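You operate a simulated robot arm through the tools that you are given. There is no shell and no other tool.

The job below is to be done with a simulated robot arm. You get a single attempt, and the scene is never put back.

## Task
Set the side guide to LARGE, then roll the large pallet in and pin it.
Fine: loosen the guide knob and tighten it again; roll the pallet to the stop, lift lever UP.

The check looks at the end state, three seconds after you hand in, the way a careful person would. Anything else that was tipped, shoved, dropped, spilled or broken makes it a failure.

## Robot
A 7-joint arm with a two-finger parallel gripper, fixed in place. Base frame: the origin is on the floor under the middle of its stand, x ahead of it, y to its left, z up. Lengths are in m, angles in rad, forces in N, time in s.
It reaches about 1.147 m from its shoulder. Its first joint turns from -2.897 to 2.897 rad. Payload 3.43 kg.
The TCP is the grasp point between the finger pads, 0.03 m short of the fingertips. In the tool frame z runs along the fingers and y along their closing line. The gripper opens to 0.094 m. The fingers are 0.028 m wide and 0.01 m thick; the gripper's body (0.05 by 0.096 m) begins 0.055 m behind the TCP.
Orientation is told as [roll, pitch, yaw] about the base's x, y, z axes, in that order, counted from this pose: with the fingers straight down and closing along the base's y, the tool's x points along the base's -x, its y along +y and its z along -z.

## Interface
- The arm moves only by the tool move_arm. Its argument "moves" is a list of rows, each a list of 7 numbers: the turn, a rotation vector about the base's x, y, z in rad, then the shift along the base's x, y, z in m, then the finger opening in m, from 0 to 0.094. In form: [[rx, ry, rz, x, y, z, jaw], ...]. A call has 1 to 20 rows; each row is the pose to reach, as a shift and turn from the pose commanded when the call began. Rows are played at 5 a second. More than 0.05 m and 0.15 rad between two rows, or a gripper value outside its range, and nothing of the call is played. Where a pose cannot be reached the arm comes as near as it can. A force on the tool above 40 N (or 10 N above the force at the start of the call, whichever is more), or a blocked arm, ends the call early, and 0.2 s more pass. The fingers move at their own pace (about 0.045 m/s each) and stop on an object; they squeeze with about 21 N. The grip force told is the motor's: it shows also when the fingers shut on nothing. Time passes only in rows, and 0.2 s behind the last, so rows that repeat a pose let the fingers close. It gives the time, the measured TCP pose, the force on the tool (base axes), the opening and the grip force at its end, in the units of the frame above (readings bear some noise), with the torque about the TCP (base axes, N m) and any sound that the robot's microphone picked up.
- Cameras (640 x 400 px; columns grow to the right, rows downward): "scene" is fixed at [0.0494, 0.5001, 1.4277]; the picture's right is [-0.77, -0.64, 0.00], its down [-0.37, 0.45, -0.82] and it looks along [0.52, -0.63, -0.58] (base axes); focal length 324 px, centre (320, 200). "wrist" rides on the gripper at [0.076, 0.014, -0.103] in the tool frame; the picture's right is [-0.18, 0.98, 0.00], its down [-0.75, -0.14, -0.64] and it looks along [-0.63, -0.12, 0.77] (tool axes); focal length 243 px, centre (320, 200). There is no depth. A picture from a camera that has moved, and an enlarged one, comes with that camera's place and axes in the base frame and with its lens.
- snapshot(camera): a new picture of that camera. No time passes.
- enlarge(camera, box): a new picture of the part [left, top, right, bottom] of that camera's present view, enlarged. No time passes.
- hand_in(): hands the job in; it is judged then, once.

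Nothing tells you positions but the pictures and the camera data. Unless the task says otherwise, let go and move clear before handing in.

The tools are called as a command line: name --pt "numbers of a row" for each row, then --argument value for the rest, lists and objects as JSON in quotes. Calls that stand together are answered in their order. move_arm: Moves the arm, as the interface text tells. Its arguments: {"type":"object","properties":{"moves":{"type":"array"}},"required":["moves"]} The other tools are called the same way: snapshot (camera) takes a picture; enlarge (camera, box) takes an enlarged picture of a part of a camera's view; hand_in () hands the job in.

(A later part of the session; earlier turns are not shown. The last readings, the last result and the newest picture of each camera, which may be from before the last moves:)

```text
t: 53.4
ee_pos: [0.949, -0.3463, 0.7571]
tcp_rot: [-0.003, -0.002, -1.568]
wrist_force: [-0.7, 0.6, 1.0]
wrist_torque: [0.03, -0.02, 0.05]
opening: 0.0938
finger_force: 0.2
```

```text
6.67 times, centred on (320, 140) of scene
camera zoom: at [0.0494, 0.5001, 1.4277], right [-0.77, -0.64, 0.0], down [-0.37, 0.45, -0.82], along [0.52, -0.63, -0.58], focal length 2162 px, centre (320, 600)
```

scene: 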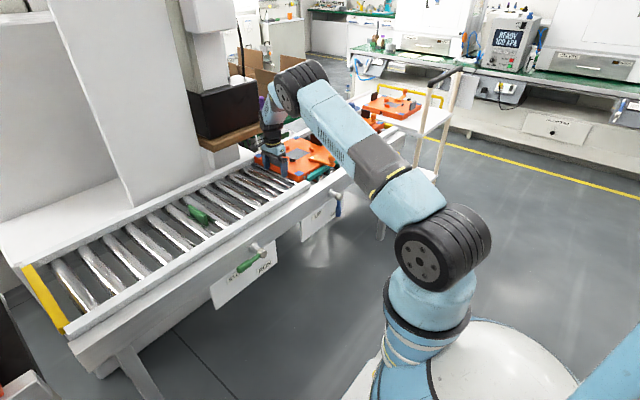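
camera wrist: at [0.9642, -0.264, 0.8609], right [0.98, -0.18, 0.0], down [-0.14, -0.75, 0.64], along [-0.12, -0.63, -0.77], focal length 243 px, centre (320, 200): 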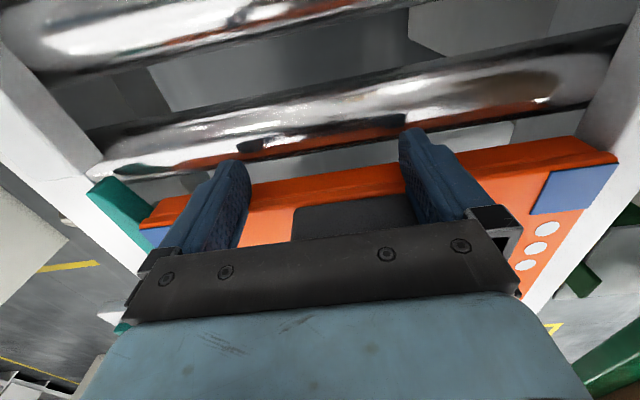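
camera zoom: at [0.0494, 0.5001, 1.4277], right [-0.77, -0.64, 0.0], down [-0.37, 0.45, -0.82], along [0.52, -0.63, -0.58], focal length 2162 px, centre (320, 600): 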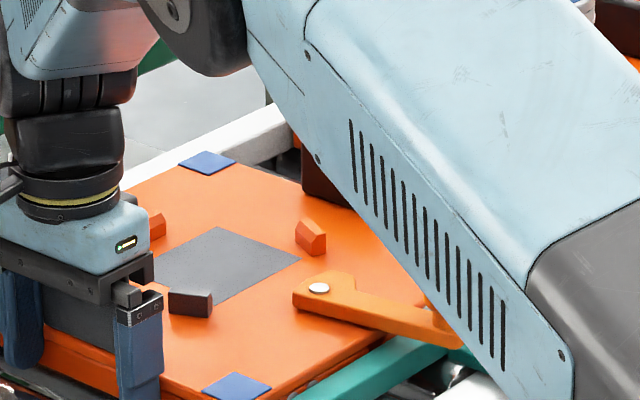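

No stop contact yet and the arm hides the view. I'll back off a little, lift up, and look down at the gap between the pallet and the yellow stop.

move_arm --pt "0 0 0 0 0.01 0 0.094" --pt "0 0 0 0 0.025 0 0.094" --pt "0 0 0 0 0.03 0.03 0.094" --pt "0 0 0 0 0.03 0.075 0.094" --pt "0 0 0 0 0.03 0.12 0.094" --pt "0 0 0 -0.03 0.02 0.155 0.094" --pt "0 0 0 -0.06 0.0 0.19 0.094" --pt "0 0 0 -0.08 -0.03 0.22 0.094" --pt "0 0 0 -0.09 -0.07 0.22 0.094" --pt "0 0 0 -0.1 -0.1 0.22 0.094" --pt "0 0 0 -0.1 -0.1 0.22 0.094"

snapshot --camera "wrist"

snapshot --camera "scene"

```text
refused: row 7 steps farther than a row can; nothing moved
```

```text
taken
camera wrist: at [0.9634, -0.2697, 0.8601], right [0.98, -0.18, 0.0], down [-0.14, -0.75, 0.64], along [-0.12, -0.63, -0.77], focal length 243 px, centre (320, 200)
```

wrist: 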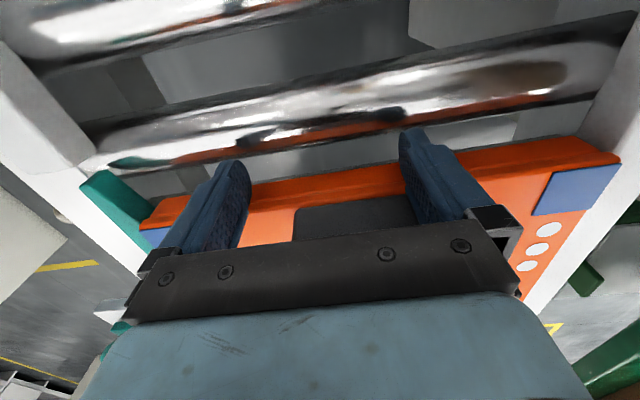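

```text
taken
```

scene: 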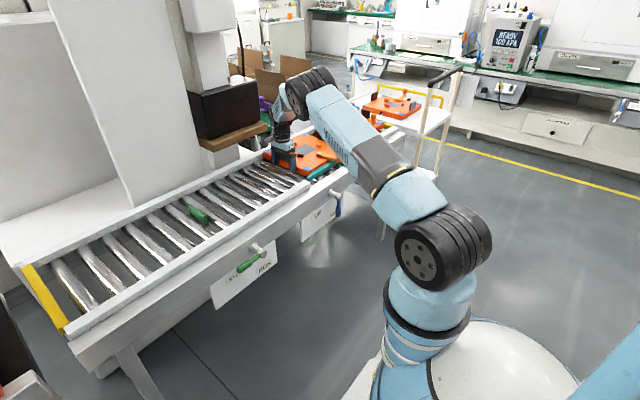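

One step in that move was too large, so it was refused and nothing moved. I'll resend it with smaller steps.

move_arm --pt "0 0 0 0 0.01 0 0.094" --pt "0 0 0 0 0.025 0 0.094" --pt "0 0 0 0 0.03 0.03 0.094" --pt "0 0 0 0 0.03 0.07 0.094" --pt "0 0 0 0 0.03 0.11 0.094" --pt "0 0 0 -0.02 0.03 0.14 0.094" --pt "0 0 0 -0.04 0.02 0.17 0.094" --pt "0 0 0 -0.06 0.0 0.2 0.094" --pt "0 0 0 -0.08 -0.03 0.22 0.094" --pt "0 0 0 -0.09 -0.07 0.22 0.094" --pt "0 0 0 -0.1 -0.1 0.22 0.094" --pt "0 0 0 -0.1 -0.1 0.22 0.094"

snapshot --camera "wrist"

snapshot --camera "scene"

```text
t: 56.0
ee_pos: [0.8478, -0.4476, 0.9788]
tcp_rot: [-0.001, 0.001, -1.567]
wrist_force: [-0.3, -0.2, 0.5]
wrist_torque: [0.0, -0.03, 0.02]
opening: 0.0941
finger_force: 0.1
```

```text
taken
camera wrist: at [0.8629, -0.3705, 1.0819], right [0.98, -0.18, 0.0], down [-0.14, -0.75, 0.64], along [-0.12, -0.63, -0.77], focal length 243 px, centre (320, 200)
```

wrist: 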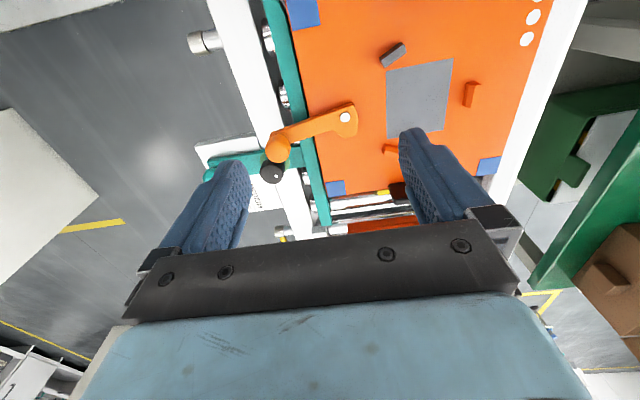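

```text
taken
```

scene: 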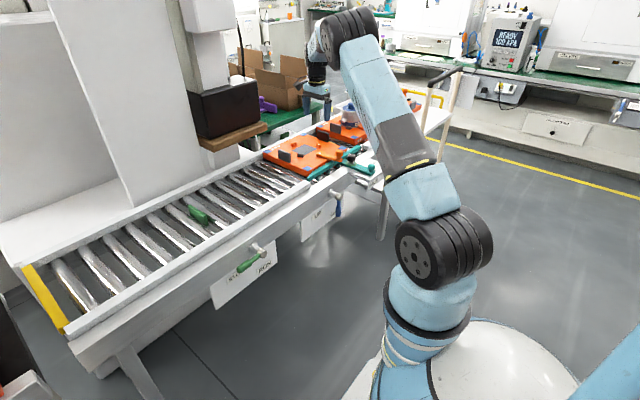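

enlarge --camera "wrist" --box '[240, 110, 420, 240]'

enlarge --camera "scene" --box '[260, 90, 400, 190]'

enlarge --camera "scene" --box '[310, 100, 380, 180]'

```text
3.08 times, centred on (330, 175) of wrist
camera zoom: at [0.8629, -0.3705, 1.0819], right [0.98, -0.18, 0.0], down [-0.14, -0.75, 0.64], along [-0.12, -0.63, -0.77], focal length 746 px, centre (289, 277)
```

zoom: 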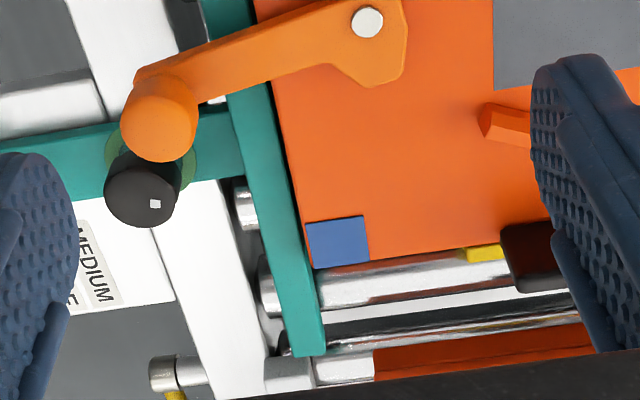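

```text
4.00 times, centred on (330, 140) of scene
camera zoom: at [0.0494, 0.5001, 1.4277], right [-0.77, -0.64, 0.0], down [-0.37, 0.45, -0.82], along [0.52, -0.63, -0.58], focal length 1297 px, centre (280, 440)
```

zoom: 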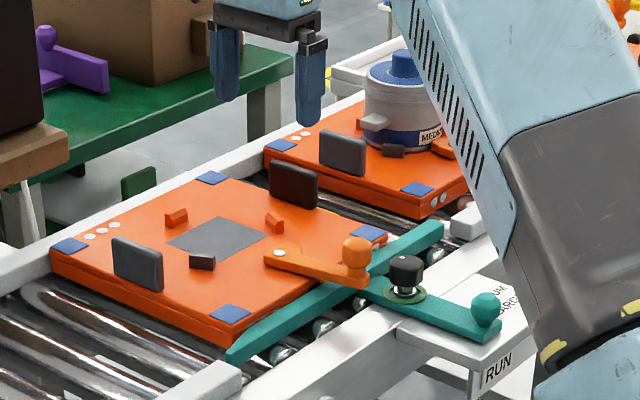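

```text
5.00 times, centred on (345, 140) of scene
camera zoom: at [0.0494, 0.5001, 1.4277], right [-0.77, -0.64, 0.0], down [-0.37, 0.45, -0.82], along [0.52, -0.63, -0.58], focal length 1622 px, centre (195, 500)
```

zoom: 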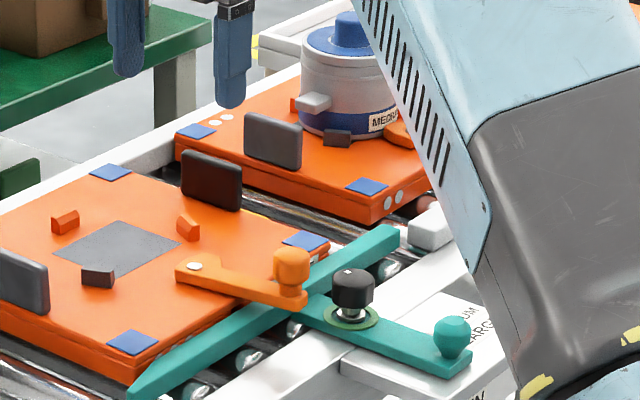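

enlarge --camera "wrist" --box '[350, 170, 410, 215]'

enlarge --camera "wrist" --box '[250, 110, 340, 190]'

enlarge --camera "scene" --box '[340, 125, 380, 155]'

```text
8.89 times, centred on (380, 192) of wrist
camera zoom: at [0.8629, -0.3705, 1.0819], right [0.98, -0.18, 0.0], down [-0.14, -0.75, 0.64], along [-0.12, -0.63, -0.77], focal length 2157 px, centre (-213, 267)
```

zoom: 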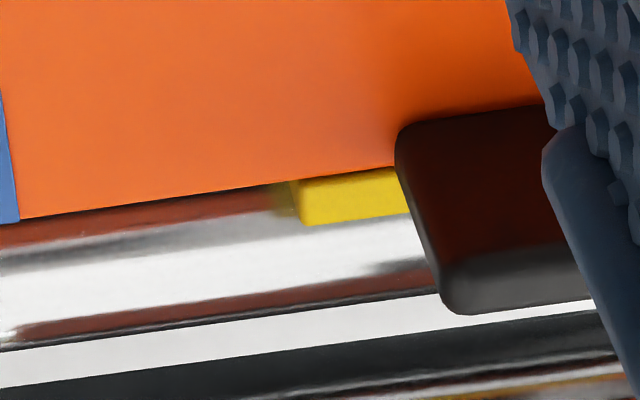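

```text
5.00 times, centred on (295, 150) of wrist
camera zoom: at [0.8629, -0.3705, 1.0819], right [0.98, -0.18, 0.0], down [-0.14, -0.75, 0.64], along [-0.12, -0.63, -0.77], focal length 1213 px, centre (445, 450)
```

zoom: 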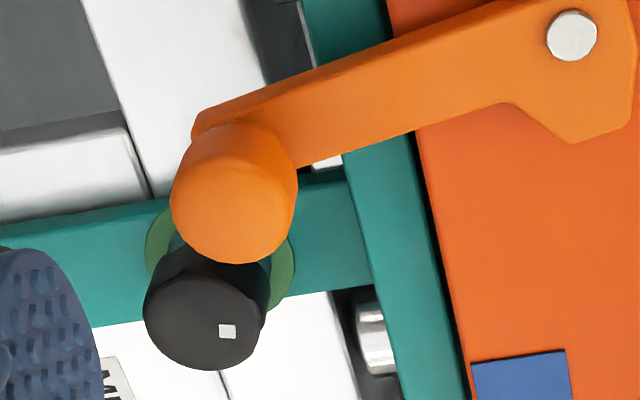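

```text
13.33 times, centred on (360, 140) of scene
camera zoom: at [0.0494, 0.5001, 1.4277], right [-0.77, -0.64, 0.0], down [-0.37, 0.45, -0.82], along [0.52, -0.63, -0.58], focal length 4324 px, centre (-213, 1000)
```

zoom: 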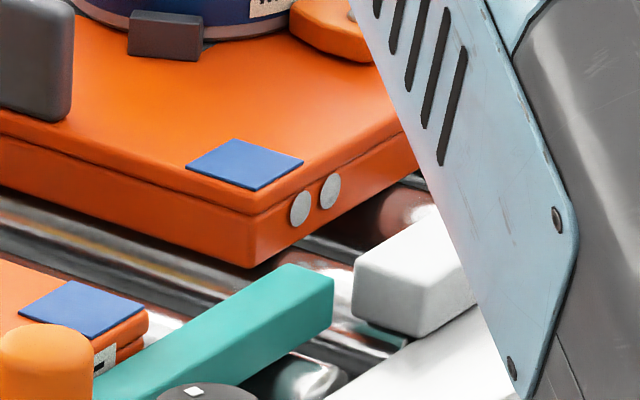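

The pallet is within about a centimetre of the yellow stop, and its lever is still about 2 cm clear of the guide knob. I'll go back behind the pallet and finish the push until I feel the stop.

move_arm --pt "0 0 0 0.01 0.03 0 0.094" --pt "0 0 0 0.02 0.07 0 0.094" --pt "0 0 0 0.04 0.1 -0.02 0.094" --pt "0 0 0 0.06 0.12 -0.05 0.094" --pt "0 0 0 0.08 0.13 -0.08 0.094" --pt "0 0 0 0.1 0.13 -0.11 0.094" --pt "0 0 0 0.1 0.13 -0.15 0.094" --pt "0 0 0 0.1 0.13 -0.19 0.094" --pt "0 0 0 0.1 0.13 -0.22 0.094" --pt "0 0 0 0.1 0.12 -0.22 0.094" --pt "0 0 0 0.1 0.112 -0.22 0.094" --pt "0 0 0 0.1 0.106 -0.22 0.094" --pt "0 0 0 0.1 0.102 -0.22 0.094" --pt "0 0 0 0.1 0.1 -0.22 0.094"

move_arm --pt "0 0 0 0 -0.001 0 0.094" --pt "0 0 0 0 -0.002 0 0.094" --pt "0 0 0 0 -0.003 0 0.094" --pt "0 0 0 0 -0.004 0 0.094" --pt "0 0 0 0 -0.005 0 0.094"

```text
t: 59.0
ee_pos: [0.9507, -0.346, 0.7588]
tcp_rot: [-0.003, 0.0, -1.568]
wrist_force: [-0.1, 0.0, 0.1]
wrist_torque: [0.04, -0.02, -0.01]
opening: 0.094
finger_force: 0.0
```

```text
t: 60.2
ee_pos: [0.9475, -0.351, 0.7596]
tcp_rot: [-0.003, 0.0, -1.57]
wrist_force: [0.5, 1.2, 0.7]
wrist_torque: [-0.05, 0.02, 0.02]
opening: 0.094
finger_force: 0.0
```

move_arm --pt "0 0 0 0 -0.001 0 0.094" --pt "0 0 0 0 -0.002 0 0.094" --pt "0 0 0 0 -0.003 0 0.094" --pt "0 0 0 0 -0.004 0 0.094"

snapshot --camera "wrist"

```text
t: 61.2
ee_pos: [0.95, -0.355, 0.7572]
tcp_rot: [-0.002, -0.002, -1.569]
wrist_force: [-0.2, 2.1, 0.9]
wrist_torque: [-0.06, -0.06, 0.04]
opening: 0.094
finger_force: 0.0
```

```text
taken
camera wrist: at [0.9634, -0.2784, 0.8603], right [0.98, -0.18, 0.0], down [-0.14, -0.75, 0.64], along [-0.12, -0.63, -0.77], focal length 243 px, centre (320, 200)
```

wrist: 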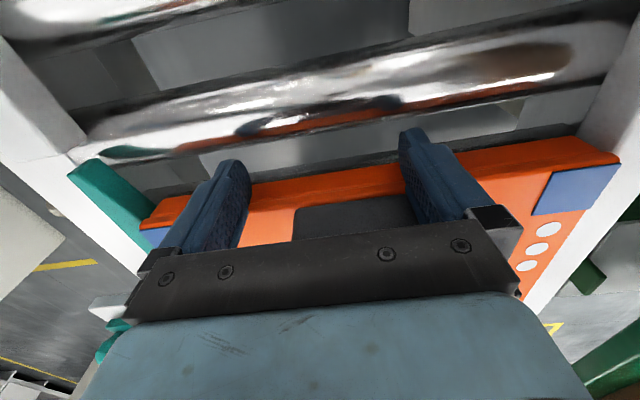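

move_arm --pt "0 0 0 0 -0.001 0 0.094" --pt "0 0 0 0 -0.002 0 0.094" --pt "0 0 0 0 -0.003 0 0.094"

```text
t: 62.0
ee_pos: [0.9489, -0.3558, 0.7582]
tcp_rot: [-0.001, 0.003, -1.568]
wrist_force: [-0.1, 11.4, -0.6]
wrist_torque: [0.03, -0.1, -0.43]
opening: 0.094
finger_force: 0.1
```

Contact: 11 N of resistance at y -0.356, so the pallet is against the stop. I'll back off gently and look at how it sits.

move_arm --pt "0 0 0 0 0.004 0 0.094" --pt "0 0 0 0 0.015 0 0.094" --pt "0 0 0 0 0.03 0.0 0.094" --pt "0 0 0 0 0.035 0.03 0.094" --pt "0 0 0 0 0.035 0.07 0.094" --pt "0 0 0 0 0.035 0.11 0.094" --pt "0 0 0 -0.02 0.03 0.14 0.094" --pt "0 0 0 -0.04 0.02 0.17 0.094" --pt "0 0 0 -0.06 0.0 0.2 0.094" --pt "0 0 0 -0.08 -0.03 0.22 0.094" --pt "0 0 0 -0.09 -0.07 0.22 0.094" --pt "0 0 0 -0.1 -0.1 0.22 0.094" --pt "0 0 0 -0.1 -0.1 0.22 0.094"

snapshot --camera "wrist"

enlarge --camera "wrist" --box '[240, 110, 420, 240]'

enlarge --camera "scene" --box '[260, 90, 400, 190]'

```text
t: 64.8
ee_pos: [0.85, -0.4573, 0.9784]
tcp_rot: [0.0, 0.0, -1.569]
wrist_force: [0.1, 1.1, -0.2]
wrist_torque: [0.01, -0.01, -0.03]
opening: 0.094
finger_force: 0.0
```

```text
taken
camera wrist: at [0.8637, -0.3814, 1.0807], right [0.98, -0.18, 0.0], down [-0.14, -0.75, 0.64], along [-0.12, -0.63, -0.77], focal length 243 px, centre (320, 200)
```

wrist: 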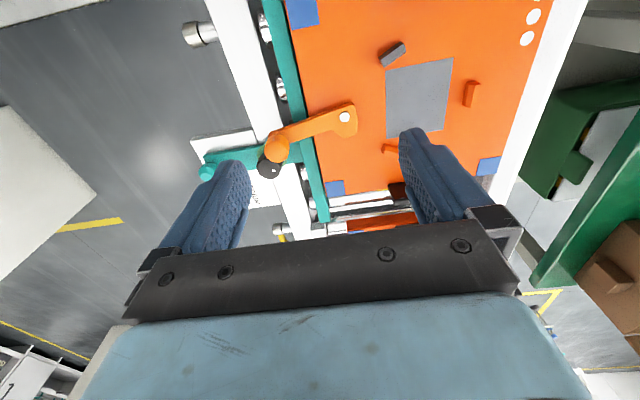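

```text
3.08 times, centred on (330, 175) of wrist
camera zoom: at [0.8637, -0.3814, 1.0807], right [0.98, -0.18, 0.0], down [-0.14, -0.75, 0.64], along [-0.12, -0.63, -0.77], focal length 746 px, centre (289, 277)
```

zoom: 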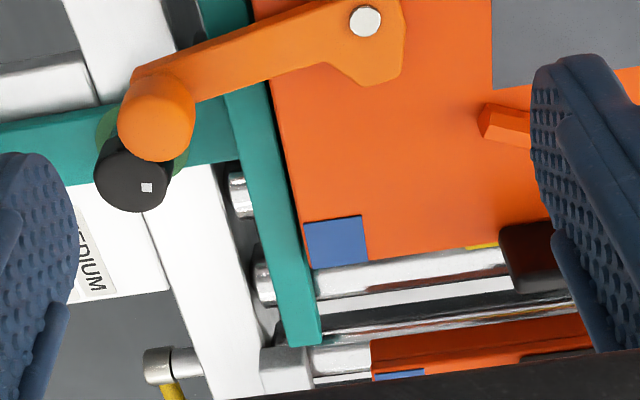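

```text
4.00 times, centred on (330, 140) of scene
camera zoom: at [0.0494, 0.5001, 1.4277], right [-0.77, -0.64, 0.0], down [-0.37, 0.45, -0.82], along [0.52, -0.63, -0.58], focal length 1297 px, centre (280, 440)
```

zoom: 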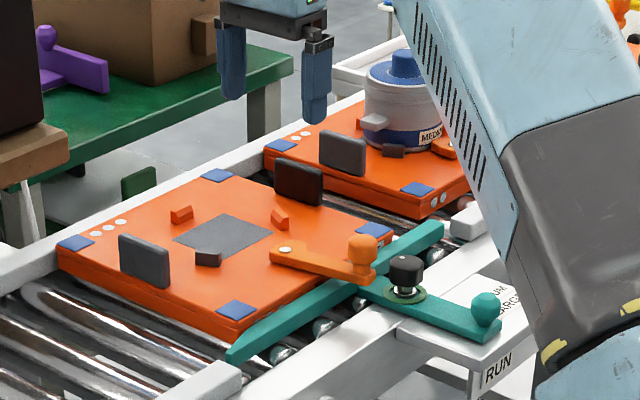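

enlarge --camera "wrist" --box '[350, 170, 410, 215]'

enlarge --camera "scene" --box '[300, 170, 380, 240]'

enlarge --camera "scene" --box '[325, 185, 350, 220]'

```text
8.89 times, centred on (380, 192) of wrist
camera zoom: at [0.8637, -0.3814, 1.0807], right [0.98, -0.18, 0.0], down [-0.14, -0.75, 0.64], along [-0.12, -0.63, -0.77], focal length 2157 px, centre (-213, 267)
```

zoom: 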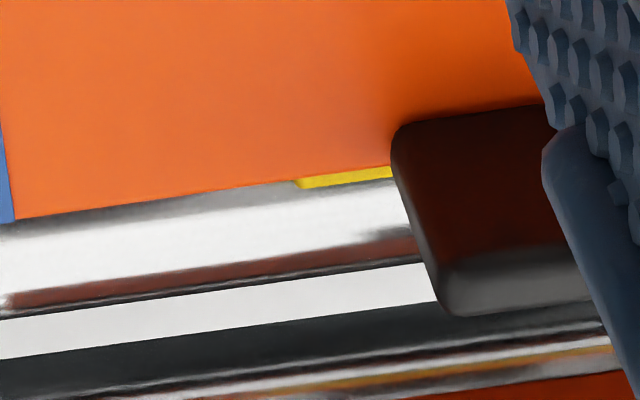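

```text
5.71 times, centred on (340, 205) of scene
camera zoom: at [0.0494, 0.5001, 1.4277], right [-0.77, -0.64, 0.0], down [-0.37, 0.45, -0.82], along [0.52, -0.63, -0.58], focal length 1853 px, centre (206, 171)
```

zoom: 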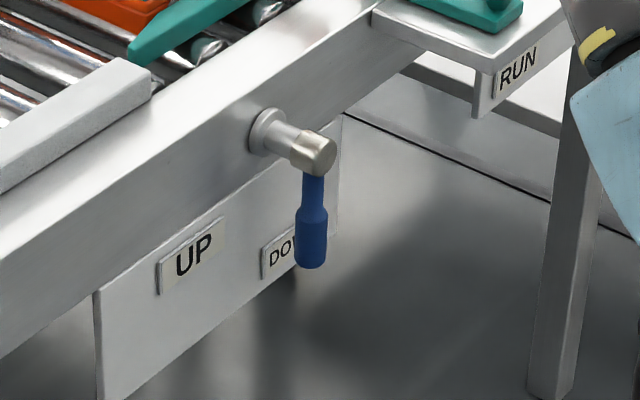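

```text
11.43 times, centred on (338, 202) of scene
camera zoom: at [0.0494, 0.5001, 1.4277], right [-0.77, -0.64, 0.0], down [-0.37, 0.45, -0.82], along [0.52, -0.63, -0.58], focal length 3706 px, centre (120, 171)
```

zoom: 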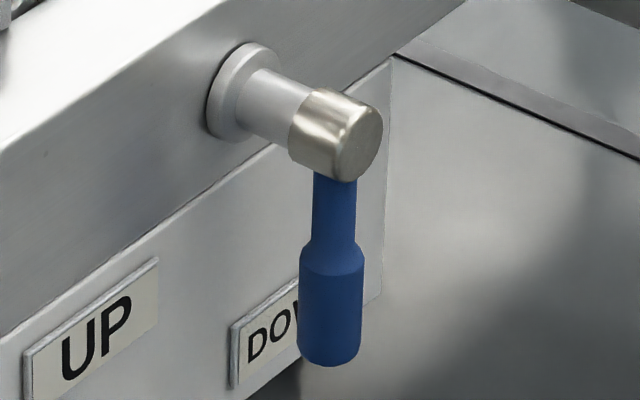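

The yellow stop plate is now tucked against the pallet's leading edge, so the pallet is at the stop. The blue lever hangs straight down at DOWN, and UP should be horizontal toward +y by analogy with the green and yellow levers. I'll move back toward the robot and look at the lever closely.

move_arm --pt "0 0 0.14 -0.03 0.0 0.0 0.094" --pt "0 0 0.28 -0.06 0.005 0.0 0.094" --pt "0 0 0.42 -0.09 0.01 0.0 0.094" --pt "0 0 0.56 -0.12 0.015 0.0 0.09" --pt "0 0 0.7 -0.15 0.02 0.0 0.08" --pt "0 0 0.84 -0.18 0.025 0.0 0.07" --pt "0 0 0.98 -0.21 0.03 0.0 0.06" --pt "0 0 1.12 -0.24 0.035 0.0 0.05" --pt "0 0 1.26 -0.27 0.04 0.0 0.04" --pt "0 0 1.4 -0.3 0.04 0.0 0.04" --pt "0 0 1.54 -0.33 0.04 0.0 0.04" --pt "0 0 1.57 -0.35 0.04 0.0 0.04" --pt "0 0 1.57 -0.35 0.04 0.0 0.04"

snapshot --camera "wrist"

snapshot --camera "scene"

```text
t: 67.6
ee_pos: [0.5006, -0.4173, 0.9771]
tcp_rot: [0.0, 0.002, 0.002]
wrist_force: [-0.2, -0.7, 0.7]
wrist_torque: [0.05, 0.0, 0.02]
opening: 0.0403
finger_force: 0.1
```

```text
taken
camera wrist: at [0.4233, -0.4024, 1.0811], right [0.18, 0.98, 0.0], down [0.75, -0.14, 0.64], along [0.63, -0.12, -0.77], focal length 243 px, centre (320, 200)
```

wrist: 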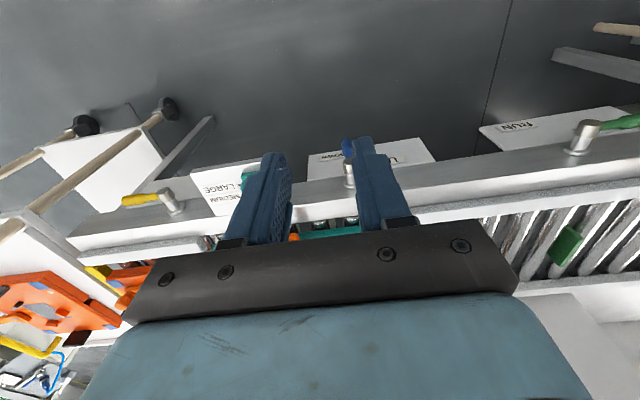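

```text
taken
```

scene: 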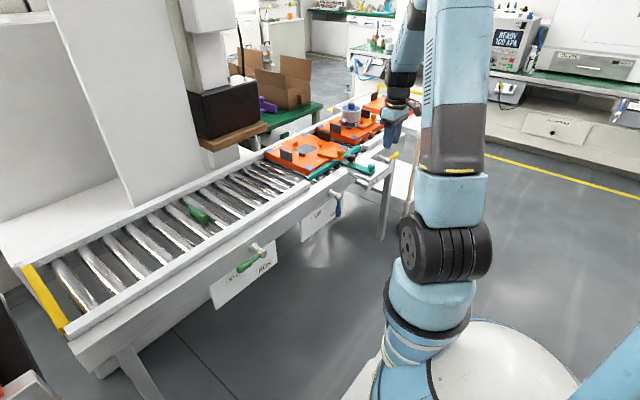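

move_arm --pt "0 -0.12 0 -0.01 0 -0.03 0.04" --pt "0 -0.24 0 -0.02 0 -0.06 0.04" --pt "0 -0.36 0 -0.03 0 -0.09 0.04" --pt "0 -0.48 0 -0.04 0 -0.12 0.04" --pt "0 -0.6 0 -0.05 0 -0.15 0.04" --pt "0 -0.7 0 -0.05 0 -0.18 0.04" --pt "0 -0.7 0 -0.05 0 -0.2 0.04" --pt "0 -0.7 0 -0.05 0 -0.2 0.04"

snapshot --camera "wrist"

snapshot --camera "scene"

```text
t: 69.4
ee_pos: [0.4491, -0.4179, 0.7785]
tcp_rot: [-0.001, -0.701, -0.002]
wrist_force: [0.5, -0.2, 0.2]
wrist_torque: [-0.01, 0.0, -0.01]
opening: 0.0398
finger_force: 0.1
```

```text
taken
camera wrist: at [0.3239, -0.4028, 0.8083], right [0.14, 0.98, 0.12], down [0.16, -0.14, 0.98], along [0.98, -0.12, -0.18], focal length 243 px, centre (320, 200)
```

wrist: 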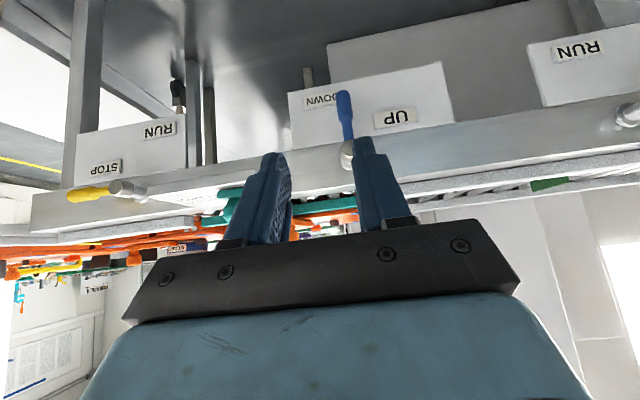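

```text
taken
```

scene: 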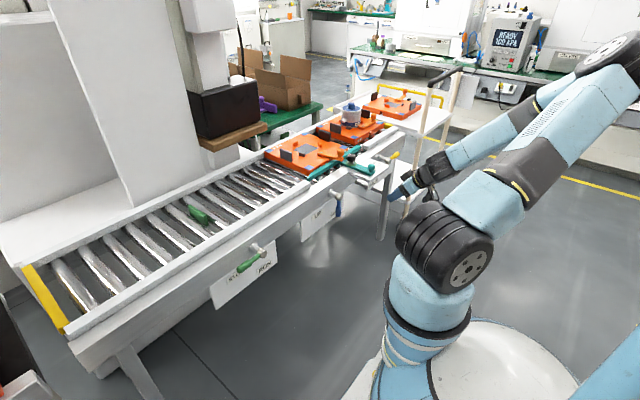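

The blue lever hangs straight down beside DOWN, and the UP label sits under where a horizontal +y position would be. I'll zoom in to fix its coordinates.

enlarge --camera "wrist" --box '[280, 60, 440, 190]'

enlarge --camera "wrist" --box '[60, 90, 220, 220]'

enlarge --camera "wrist" --box '[500, 20, 640, 200]'

enlarge --camera "scene" --box '[215, 170, 365, 290]'

```text
3.08 times, centred on (360, 125) of wrist
camera zoom: at [0.3239, -0.4028, 0.8083], right [0.14, 0.98, 0.12], down [0.16, -0.14, 0.98], along [0.98, -0.12, -0.18], focal length 746 px, centre (197, 431)
```

zoom: 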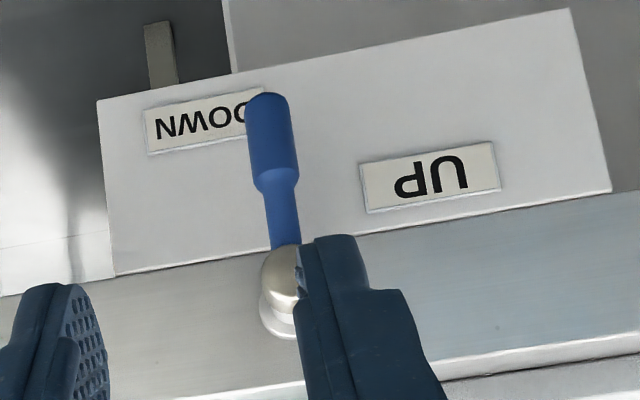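

```text
3.08 times, centred on (140, 155) of wrist
camera zoom: at [0.3239, -0.4028, 0.8083], right [0.14, 0.98, 0.12], down [0.16, -0.14, 0.98], along [0.98, -0.12, -0.18], focal length 746 px, centre (874, 338)
```

zoom: 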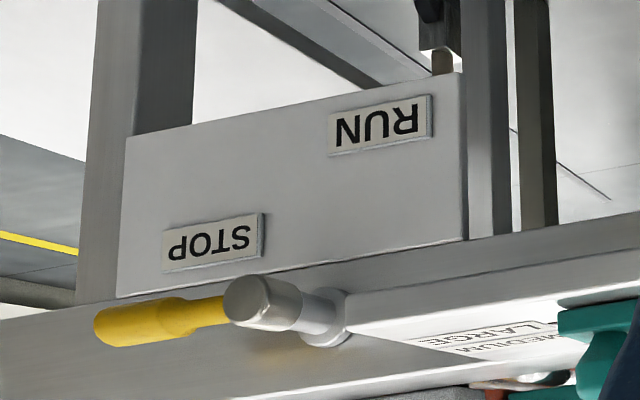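

```text
2.22 times, centred on (570, 110) of wrist
camera zoom: at [0.3239, -0.4028, 0.8083], right [0.14, 0.98, 0.12], down [0.16, -0.14, 0.98], along [0.98, -0.12, -0.18], focal length 539 px, centre (-236, 400)
```

zoom: 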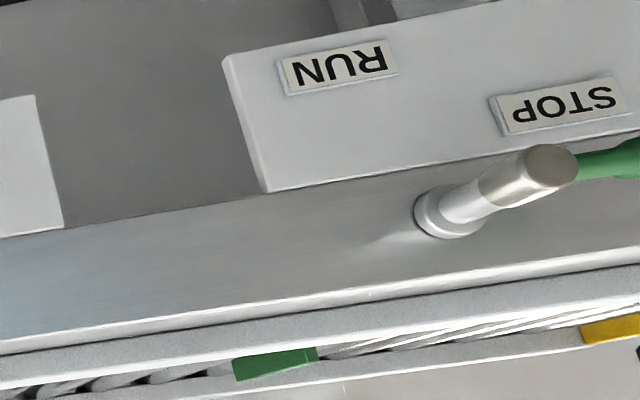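

```text
3.33 times, centred on (290, 230) of scene
camera zoom: at [0.0494, 0.5001, 1.4277], right [-0.77, -0.64, 0.0], down [-0.37, 0.45, -0.82], along [0.52, -0.63, -0.58], focal length 1081 px, centre (420, 100)
```

zoom: 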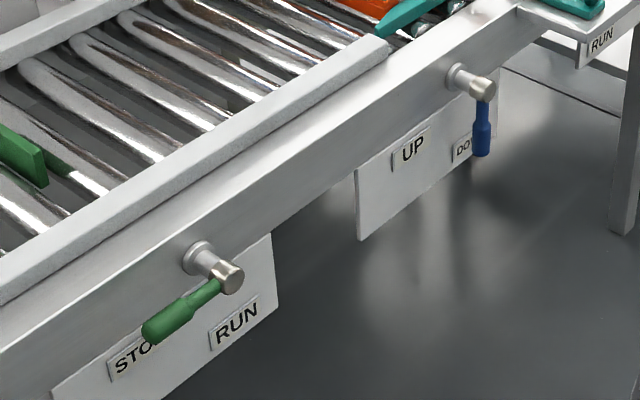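

The lever's hub axis is at about y -0.389, z 0.670, and the handle hangs at x ≈ 0.687 down to z ≈ 0.568. I'll level the hand so the closed fingers point forward, then use them as a poker from the −y side to swing the handle toward +y and up.

move_arm --pt "0 -0.13 0 0 -0.01 -0.03 0.02" --pt "0 -0.26 0 0 -0.02 -0.06 0.0" --pt "0 -0.39 0 0 -0.03 -0.09 0.0" --pt "0 -0.52 0 0 -0.035 -0.12 0.0" --pt "0 -0.65 0 0 -0.04 -0.15 0.0" --pt "0 -0.78 0 0 -0.04 -0.17 0.0" --pt "0 -0.8 0 0 -0.04 -0.18 0.0" --pt "0 -0.8 0 0 -0.04 -0.18 0.0"

snapshot --camera "wrist"

snapshot --camera "scene"

```text
t: 71.2
ee_pos: [0.4485, -0.459, 0.5994]
tcp_rot: [-0.006, -1.501, 0.005]
wrist_force: [-0.4, 0.5, -0.5]
wrist_torque: [0.04, 0.0, 0.01]
opening: 0.0001
finger_force: 20.7
```

```text
taken
camera wrist: at [0.3397, -0.4439, 0.5312], right [0.01, 0.98, 0.18], down [-0.59, -0.14, 0.8], along [0.81, -0.12, 0.58], focal length 243 px, centre (320, 200)
```

wrist: 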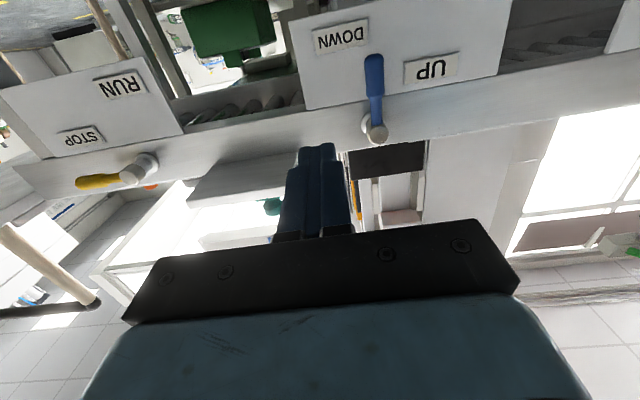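

```text
taken
```

scene: 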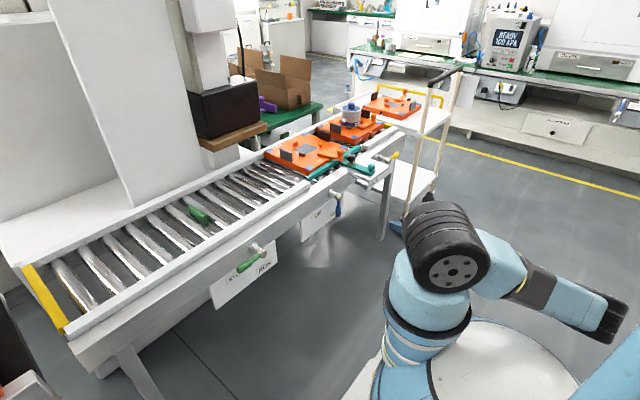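

The hand is level and the fingers are closed, pointing at the lever. I'll advance on the −y side of the handle at about handle height.

move_arm --pt "0 0 0 0.04 0.0 -0.002 0.0" --pt "0 0 0 0.08 0.002 -0.004 0.0" --pt "0 0 0 0.12 0.004 -0.006 0.0" --pt "0 0 0 0.16 0.006 -0.008 0.0" --pt "0 0 0 0.195 0.008 -0.01 0.0" --pt "0 0 0 0.195 0.008 -0.01 0.0"

snapshot --camera "wrist"

enlarge --camera "scene" --box '[280, 160, 440, 260]'

```text
t: 72.6
ee_pos: [0.6426, -0.4519, 0.5899]
tcp_rot: [0.017, -1.499, -0.011]
wrist_force: [0.2, 0.1, -0.1]
wrist_torque: [-0.02, 0.0, 0.01]
opening: 0.0002
finger_force: 20.8
```

```text
taken
camera wrist: at [0.5342, -0.4388, 0.5207], right [0.01, 0.98, 0.18], down [-0.58, -0.15, 0.8], along [0.81, -0.11, 0.57], focal length 243 px, centre (320, 200)
```

wrist: 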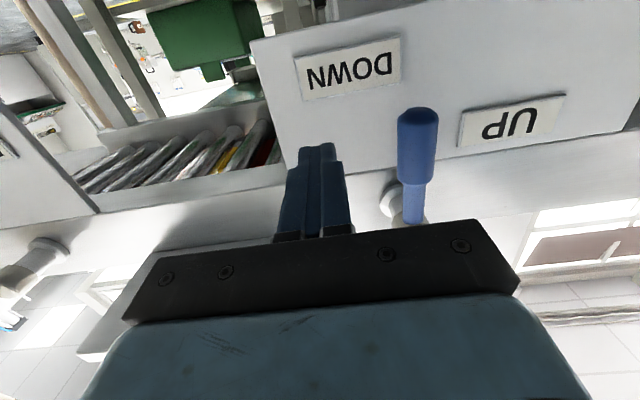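

```text
4.00 times, centred on (360, 210) of scene
camera zoom: at [0.0494, 0.5001, 1.4277], right [-0.77, -0.64, 0.0], down [-0.37, 0.45, -0.82], along [0.52, -0.63, -0.58], focal length 1297 px, centre (160, 160)
```

zoom: 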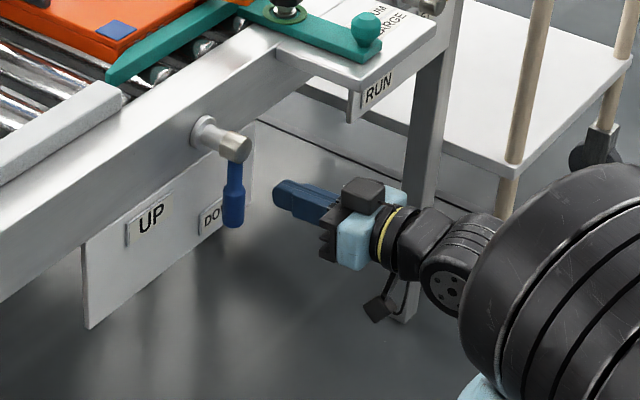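

move_arm --pt "0 0 0 0.015 0 0 0.0" --pt "0 0 0 0.03 0 0 0.0" --pt "0 0 0 0.038 0.005 0 0.0" --pt "0 0 0 0.038 0.015 0 0.0" --pt "0 0 0 0.038 0.025 0 0.0" --pt "0 0 0 0.038 0.028 0 0.0"

snapshot --camera "wrist"

enlarge --camera "scene" --box '[290, 170, 390, 240]'

```text
t: 74.0
ee_pos: [0.6718, -0.4495, 0.5922]
tcp_rot: [0.08, -1.496, -0.052]
wrist_force: [-0.5, -0.3, 0.9]
wrist_torque: [-0.05, -0.01, 0.01]
opening: 0.0002
finger_force: 21.0
out of reach, approached as far as the arm can: row 1, 2, 3, 4, 5, 6
```

```text
taken
camera wrist: at [0.5647, -0.4374, 0.5259], right [-0.01, 0.98, 0.19], down [-0.58, -0.16, 0.8], along [0.81, -0.1, 0.57], focal length 243 px, centre (320, 200)
```

wrist: 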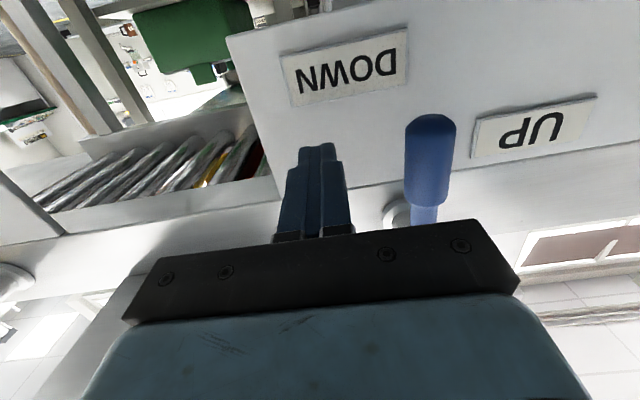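

```text
5.71 times, centred on (340, 205) of scene
camera zoom: at [0.0494, 0.5001, 1.4277], right [-0.77, -0.64, 0.0], down [-0.37, 0.45, -0.82], along [0.52, -0.63, -0.58], focal length 1853 px, centre (206, 171)
```

zoom: 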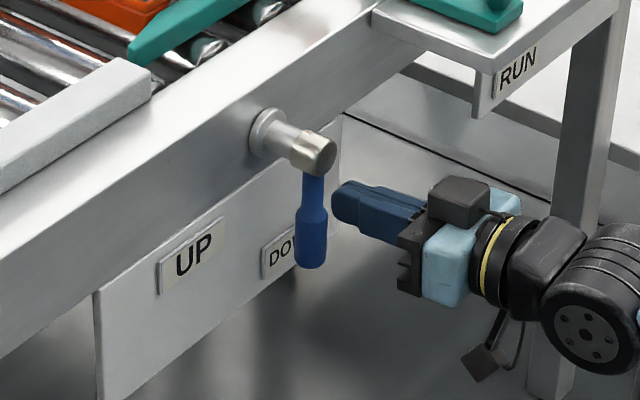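

That pose is beyond the arm's reach with the hand this level. I'll back off slightly and tilt the hand down some, to about −1.1 rad, to stay within its joint range.

move_arm --pt "0 0.1 0 -0.03 -0.02 0.0 0.0" --pt "0 0.2 0 -0.04 -0.03 0.0 0.0" --pt "0 0.3 0 -0.04 -0.03 0.0 0.0" --pt "0 0.4 0 -0.04 -0.03 0.0 0.0" --pt "0 0.4 0 -0.04 -0.03 0.0 0.0"

snapshot --camera "wrist"

enlarge --camera "scene" --box '[290, 150, 450, 250]'

```text
t: 75.2
ee_pos: [0.6312, -0.4809, 0.5941]
tcp_rot: [0.001, -1.1, -0.002]
wrist_force: [0.4, 0.5, -1.6]
wrist_torque: [0.0, 0.01, -0.02]
opening: 0.0
finger_force: 20.8
```

```text
taken
camera wrist: at [0.5071, -0.4653, 0.573], right [0.08, 0.98, 0.16], down [-0.23, -0.14, 0.96], along [0.97, -0.12, 0.21], focal length 243 px, centre (320, 200)
```

wrist: 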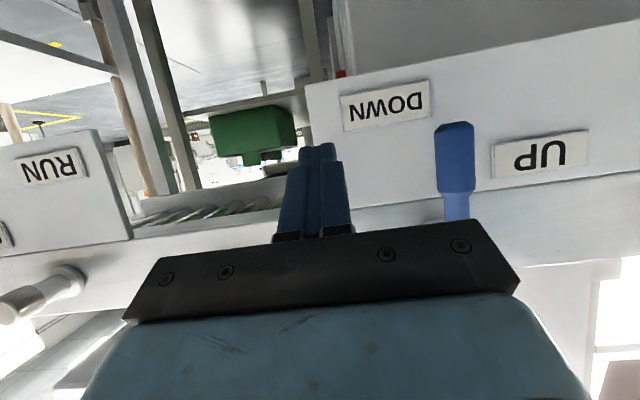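

```text
4.00 times, centred on (370, 200) of scene
camera zoom: at [0.0494, 0.5001, 1.4277], right [-0.77, -0.64, 0.0], down [-0.37, 0.45, -0.82], along [0.52, -0.63, -0.58], focal length 1297 px, centre (120, 200)
```

zoom: 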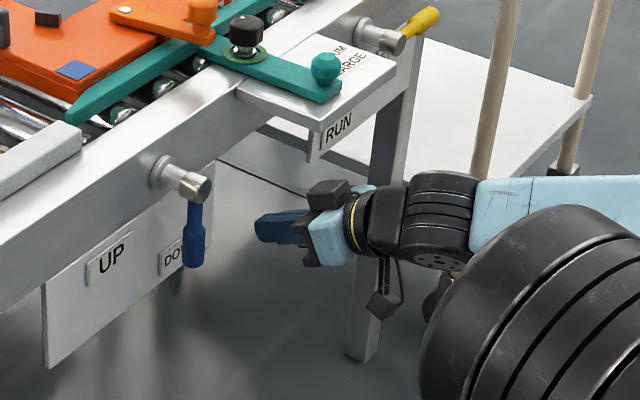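

That pose is reached at −1.1 rad of pitch. Advancing again toward the −y side of the handle.

move_arm --pt "0 0 0 0.02 0.0 -0.002 0.0" --pt "0 0 0 0.04 0.005 -0.004 0.0" --pt "0 0 0 0.053 0.015 -0.004 0.0" --pt "0 0 0 0.053 0.03 -0.004 0.0" --pt "0 0 0 0.053 0.045 -0.004 0.0" --pt "0 0 0 0.053 0.055 -0.004 0.0"

snapshot --camera "wrist"

enlarge --camera "scene" --box '[290, 170, 390, 240]'

```text
t: 76.6
ee_pos: [0.6858, -0.4252, 0.5913]
tcp_rot: [-0.002, -1.1, 0.001]
wrist_force: [-0.6, -0.1, -0.2]
wrist_torque: [0.01, -0.01, 0.01]
opening: 0.0
finger_force: 20.9
```

```text
taken
camera wrist: at [0.5608, -0.4111, 0.569], right [0.08, 0.98, 0.16], down [-0.23, -0.14, 0.96], along [0.97, -0.12, 0.21], focal length 243 px, centre (320, 200)
```

wrist: 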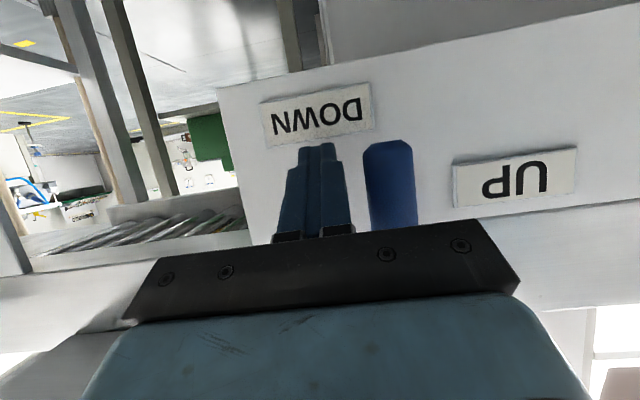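

```text
5.71 times, centred on (340, 205) of scene
camera zoom: at [0.0494, 0.5001, 1.4277], right [-0.77, -0.64, 0.0], down [-0.37, 0.45, -0.82], along [0.52, -0.63, -0.58], focal length 1853 px, centre (206, 171)
```

zoom: 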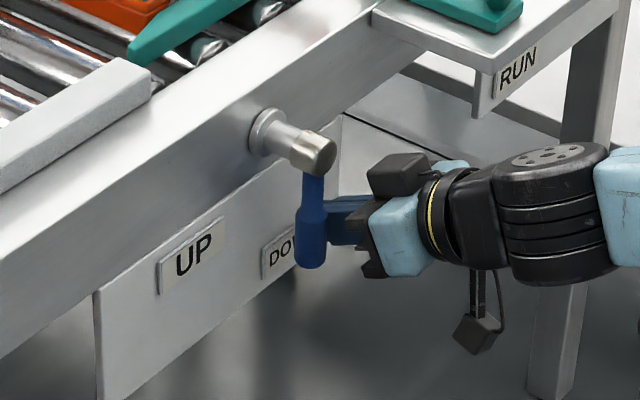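

The poker is just beside the handle. Now I'll push it along the arc, the first third slowly, watching the force.

move_arm --pt "0 0 0 0 0.008 0.0 0.0" --pt "0 0 0 0 0.014 0.0 0.0" --pt "0 0 0 0 0.02 -0.001 0.0" --pt "0 0 0 0 0.027 -0.002 0.0" --pt "0 0 0 0 0.0335 -0.0025 0.0" --pt "0 0 0 0 0.041 -0.002 0.0" --pt "0 0 0 0 0.048 -0.001 0.0" --pt "0 0 0 0 0.0552 0.0 0.0"

snapshot --camera "wrist"

enlarge --camera "scene" --box '[290, 170, 390, 240]'

```text
t: 78.4
ee_pos: [0.6865, -0.369, 0.5896]
tcp_rot: [0.0, -1.099, -0.001]
wrist_force: [0.4, -0.9, -0.9]
wrist_torque: [0.01, 0.01, 0.0]
opening: 0.0001
finger_force: 20.8
```

```text
taken
camera wrist: at [0.5603, -0.3551, 0.5684], right [0.08, 0.98, 0.16], down [-0.23, -0.14, 0.96], along [0.97, -0.12, 0.21], focal length 243 px, centre (320, 200)
```

wrist: 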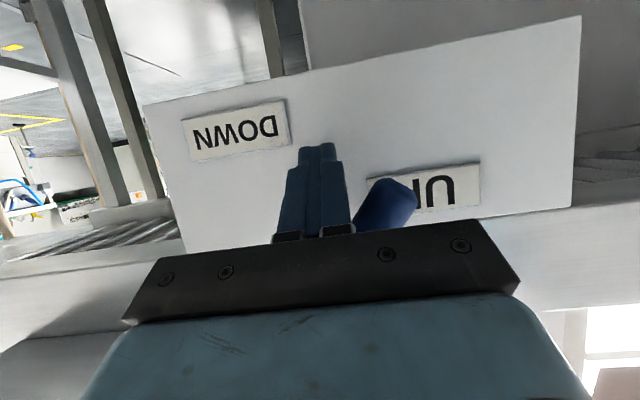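

```text
5.71 times, centred on (340, 205) of scene
camera zoom: at [0.0494, 0.5001, 1.4277], right [-0.77, -0.64, 0.0], down [-0.37, 0.45, -0.82], along [0.52, -0.63, -0.58], focal length 1853 px, centre (206, 171)
```

zoom: 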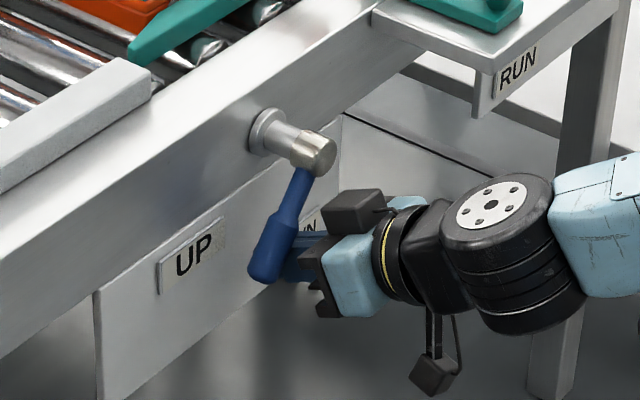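

The lever swings freely, now at about 35°. Continuing the arc upward.

move_arm --pt "0 0 0 0 0.007 0.002 0.0" --pt "0 0 0 0 0.014 0.0045 0.0" --pt "0 0 0 0 0.0204 0.0077 0.0" --pt "0 0 0 0 0.027 0.0118 0.0" --pt "0 0 0 0 0.033 0.016 0.0" --pt "0 0 0 0 0.0381 0.0205 0.0" --pt "0 0 0 0 0.043 0.026 0.0" --pt "0 0 0 0 0.048 0.032 0.0" --pt "0 0 0 0 0.0519 0.0374 0.0"

snapshot --camera "wrist"

enlarge --camera "scene" --box '[290, 170, 390, 240]'

```text
t: 80.4
ee_pos: [0.6855, -0.3175, 0.6271]
tcp_rot: [0.002, -1.1, -0.001]
wrist_force: [-0.4, 0.1, -0.1]
wrist_torque: [0.01, -0.01, 0.02]
opening: 0.0001
finger_force: 21.0
```

```text
taken
camera wrist: at [0.5605, -0.3031, 0.6066], right [0.08, 0.98, 0.16], down [-0.23, -0.14, 0.96], along [0.97, -0.12, 0.21], focal length 243 px, centre (320, 200)
```

wrist: 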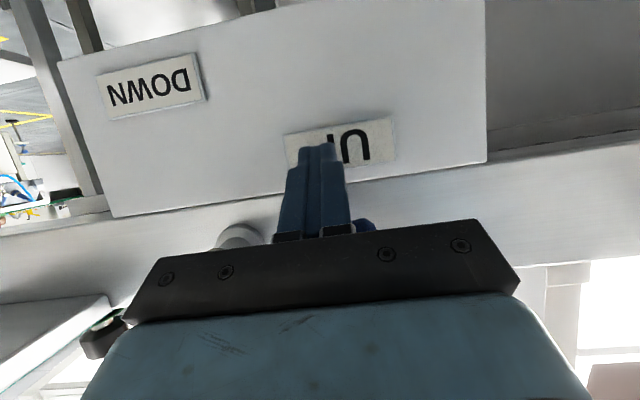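

```text
5.71 times, centred on (340, 205) of scene
camera zoom: at [0.0494, 0.5001, 1.4277], right [-0.77, -0.64, 0.0], down [-0.37, 0.45, -0.82], along [0.52, -0.63, -0.58], focal length 1853 px, centre (206, 171)
```

zoom: 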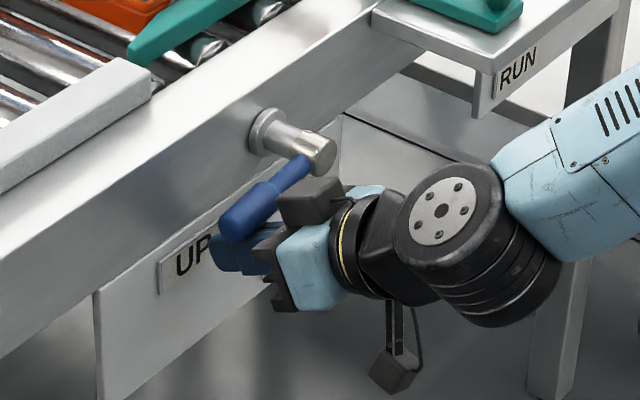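

move_arm --pt "0 0 0 0 0.003 0.005 0.0" --pt "0 0 0 0 0.0055 0.01 0.0" --pt "0 0 0 0 0.0075 0.015 0.0" --pt "0 0 0 0 0.009 0.019 0.0"

enlarge --camera "scene" --box '[290, 170, 390, 240]'

enlarge --camera "scene" --box '[255, 125, 345, 190]'

```text
t: 81.6
ee_pos: [0.6844, -0.3104, 0.6422]
tcp_rot: [0.008, -1.091, -0.009]
wrist_force: [-4.5, -1.0, -17.0]
wrist_torque: [0.11, -0.18, -0.05]
opening: 0.0
finger_force: 20.7
stopped in row 4: the force on the tool passed its limit at 41 N (the readings are from after the stop); the commanded pose is now the measured one
```

```text
5.71 times, centred on (340, 205) of scene
camera zoom: at [0.0494, 0.5001, 1.4277], right [-0.77, -0.64, 0.0], down [-0.37, 0.45, -0.82], along [0.52, -0.63, -0.58], focal length 1853 px, centre (206, 171)
```

zoom: 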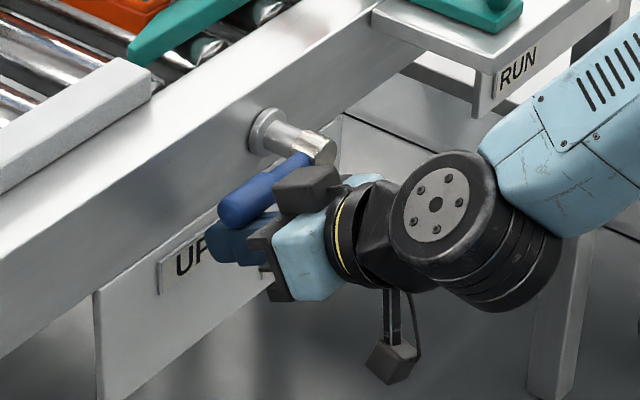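

```text
6.15 times, centred on (300, 158) of scene
camera zoom: at [0.0494, 0.5001, 1.4277], right [-0.77, -0.64, 0.0], down [-0.37, 0.45, -0.82], along [0.52, -0.63, -0.58], focal length 1996 px, centre (443, 462)
```

zoom: 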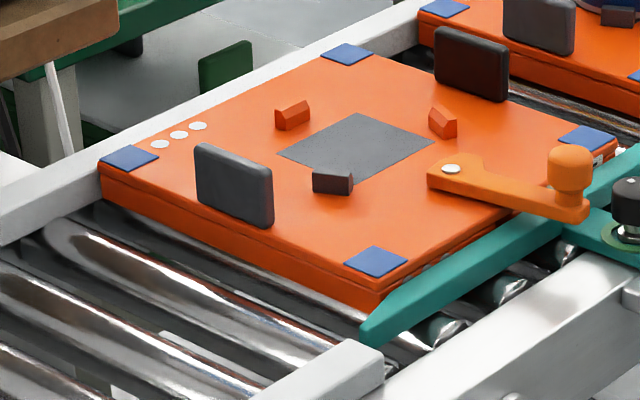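

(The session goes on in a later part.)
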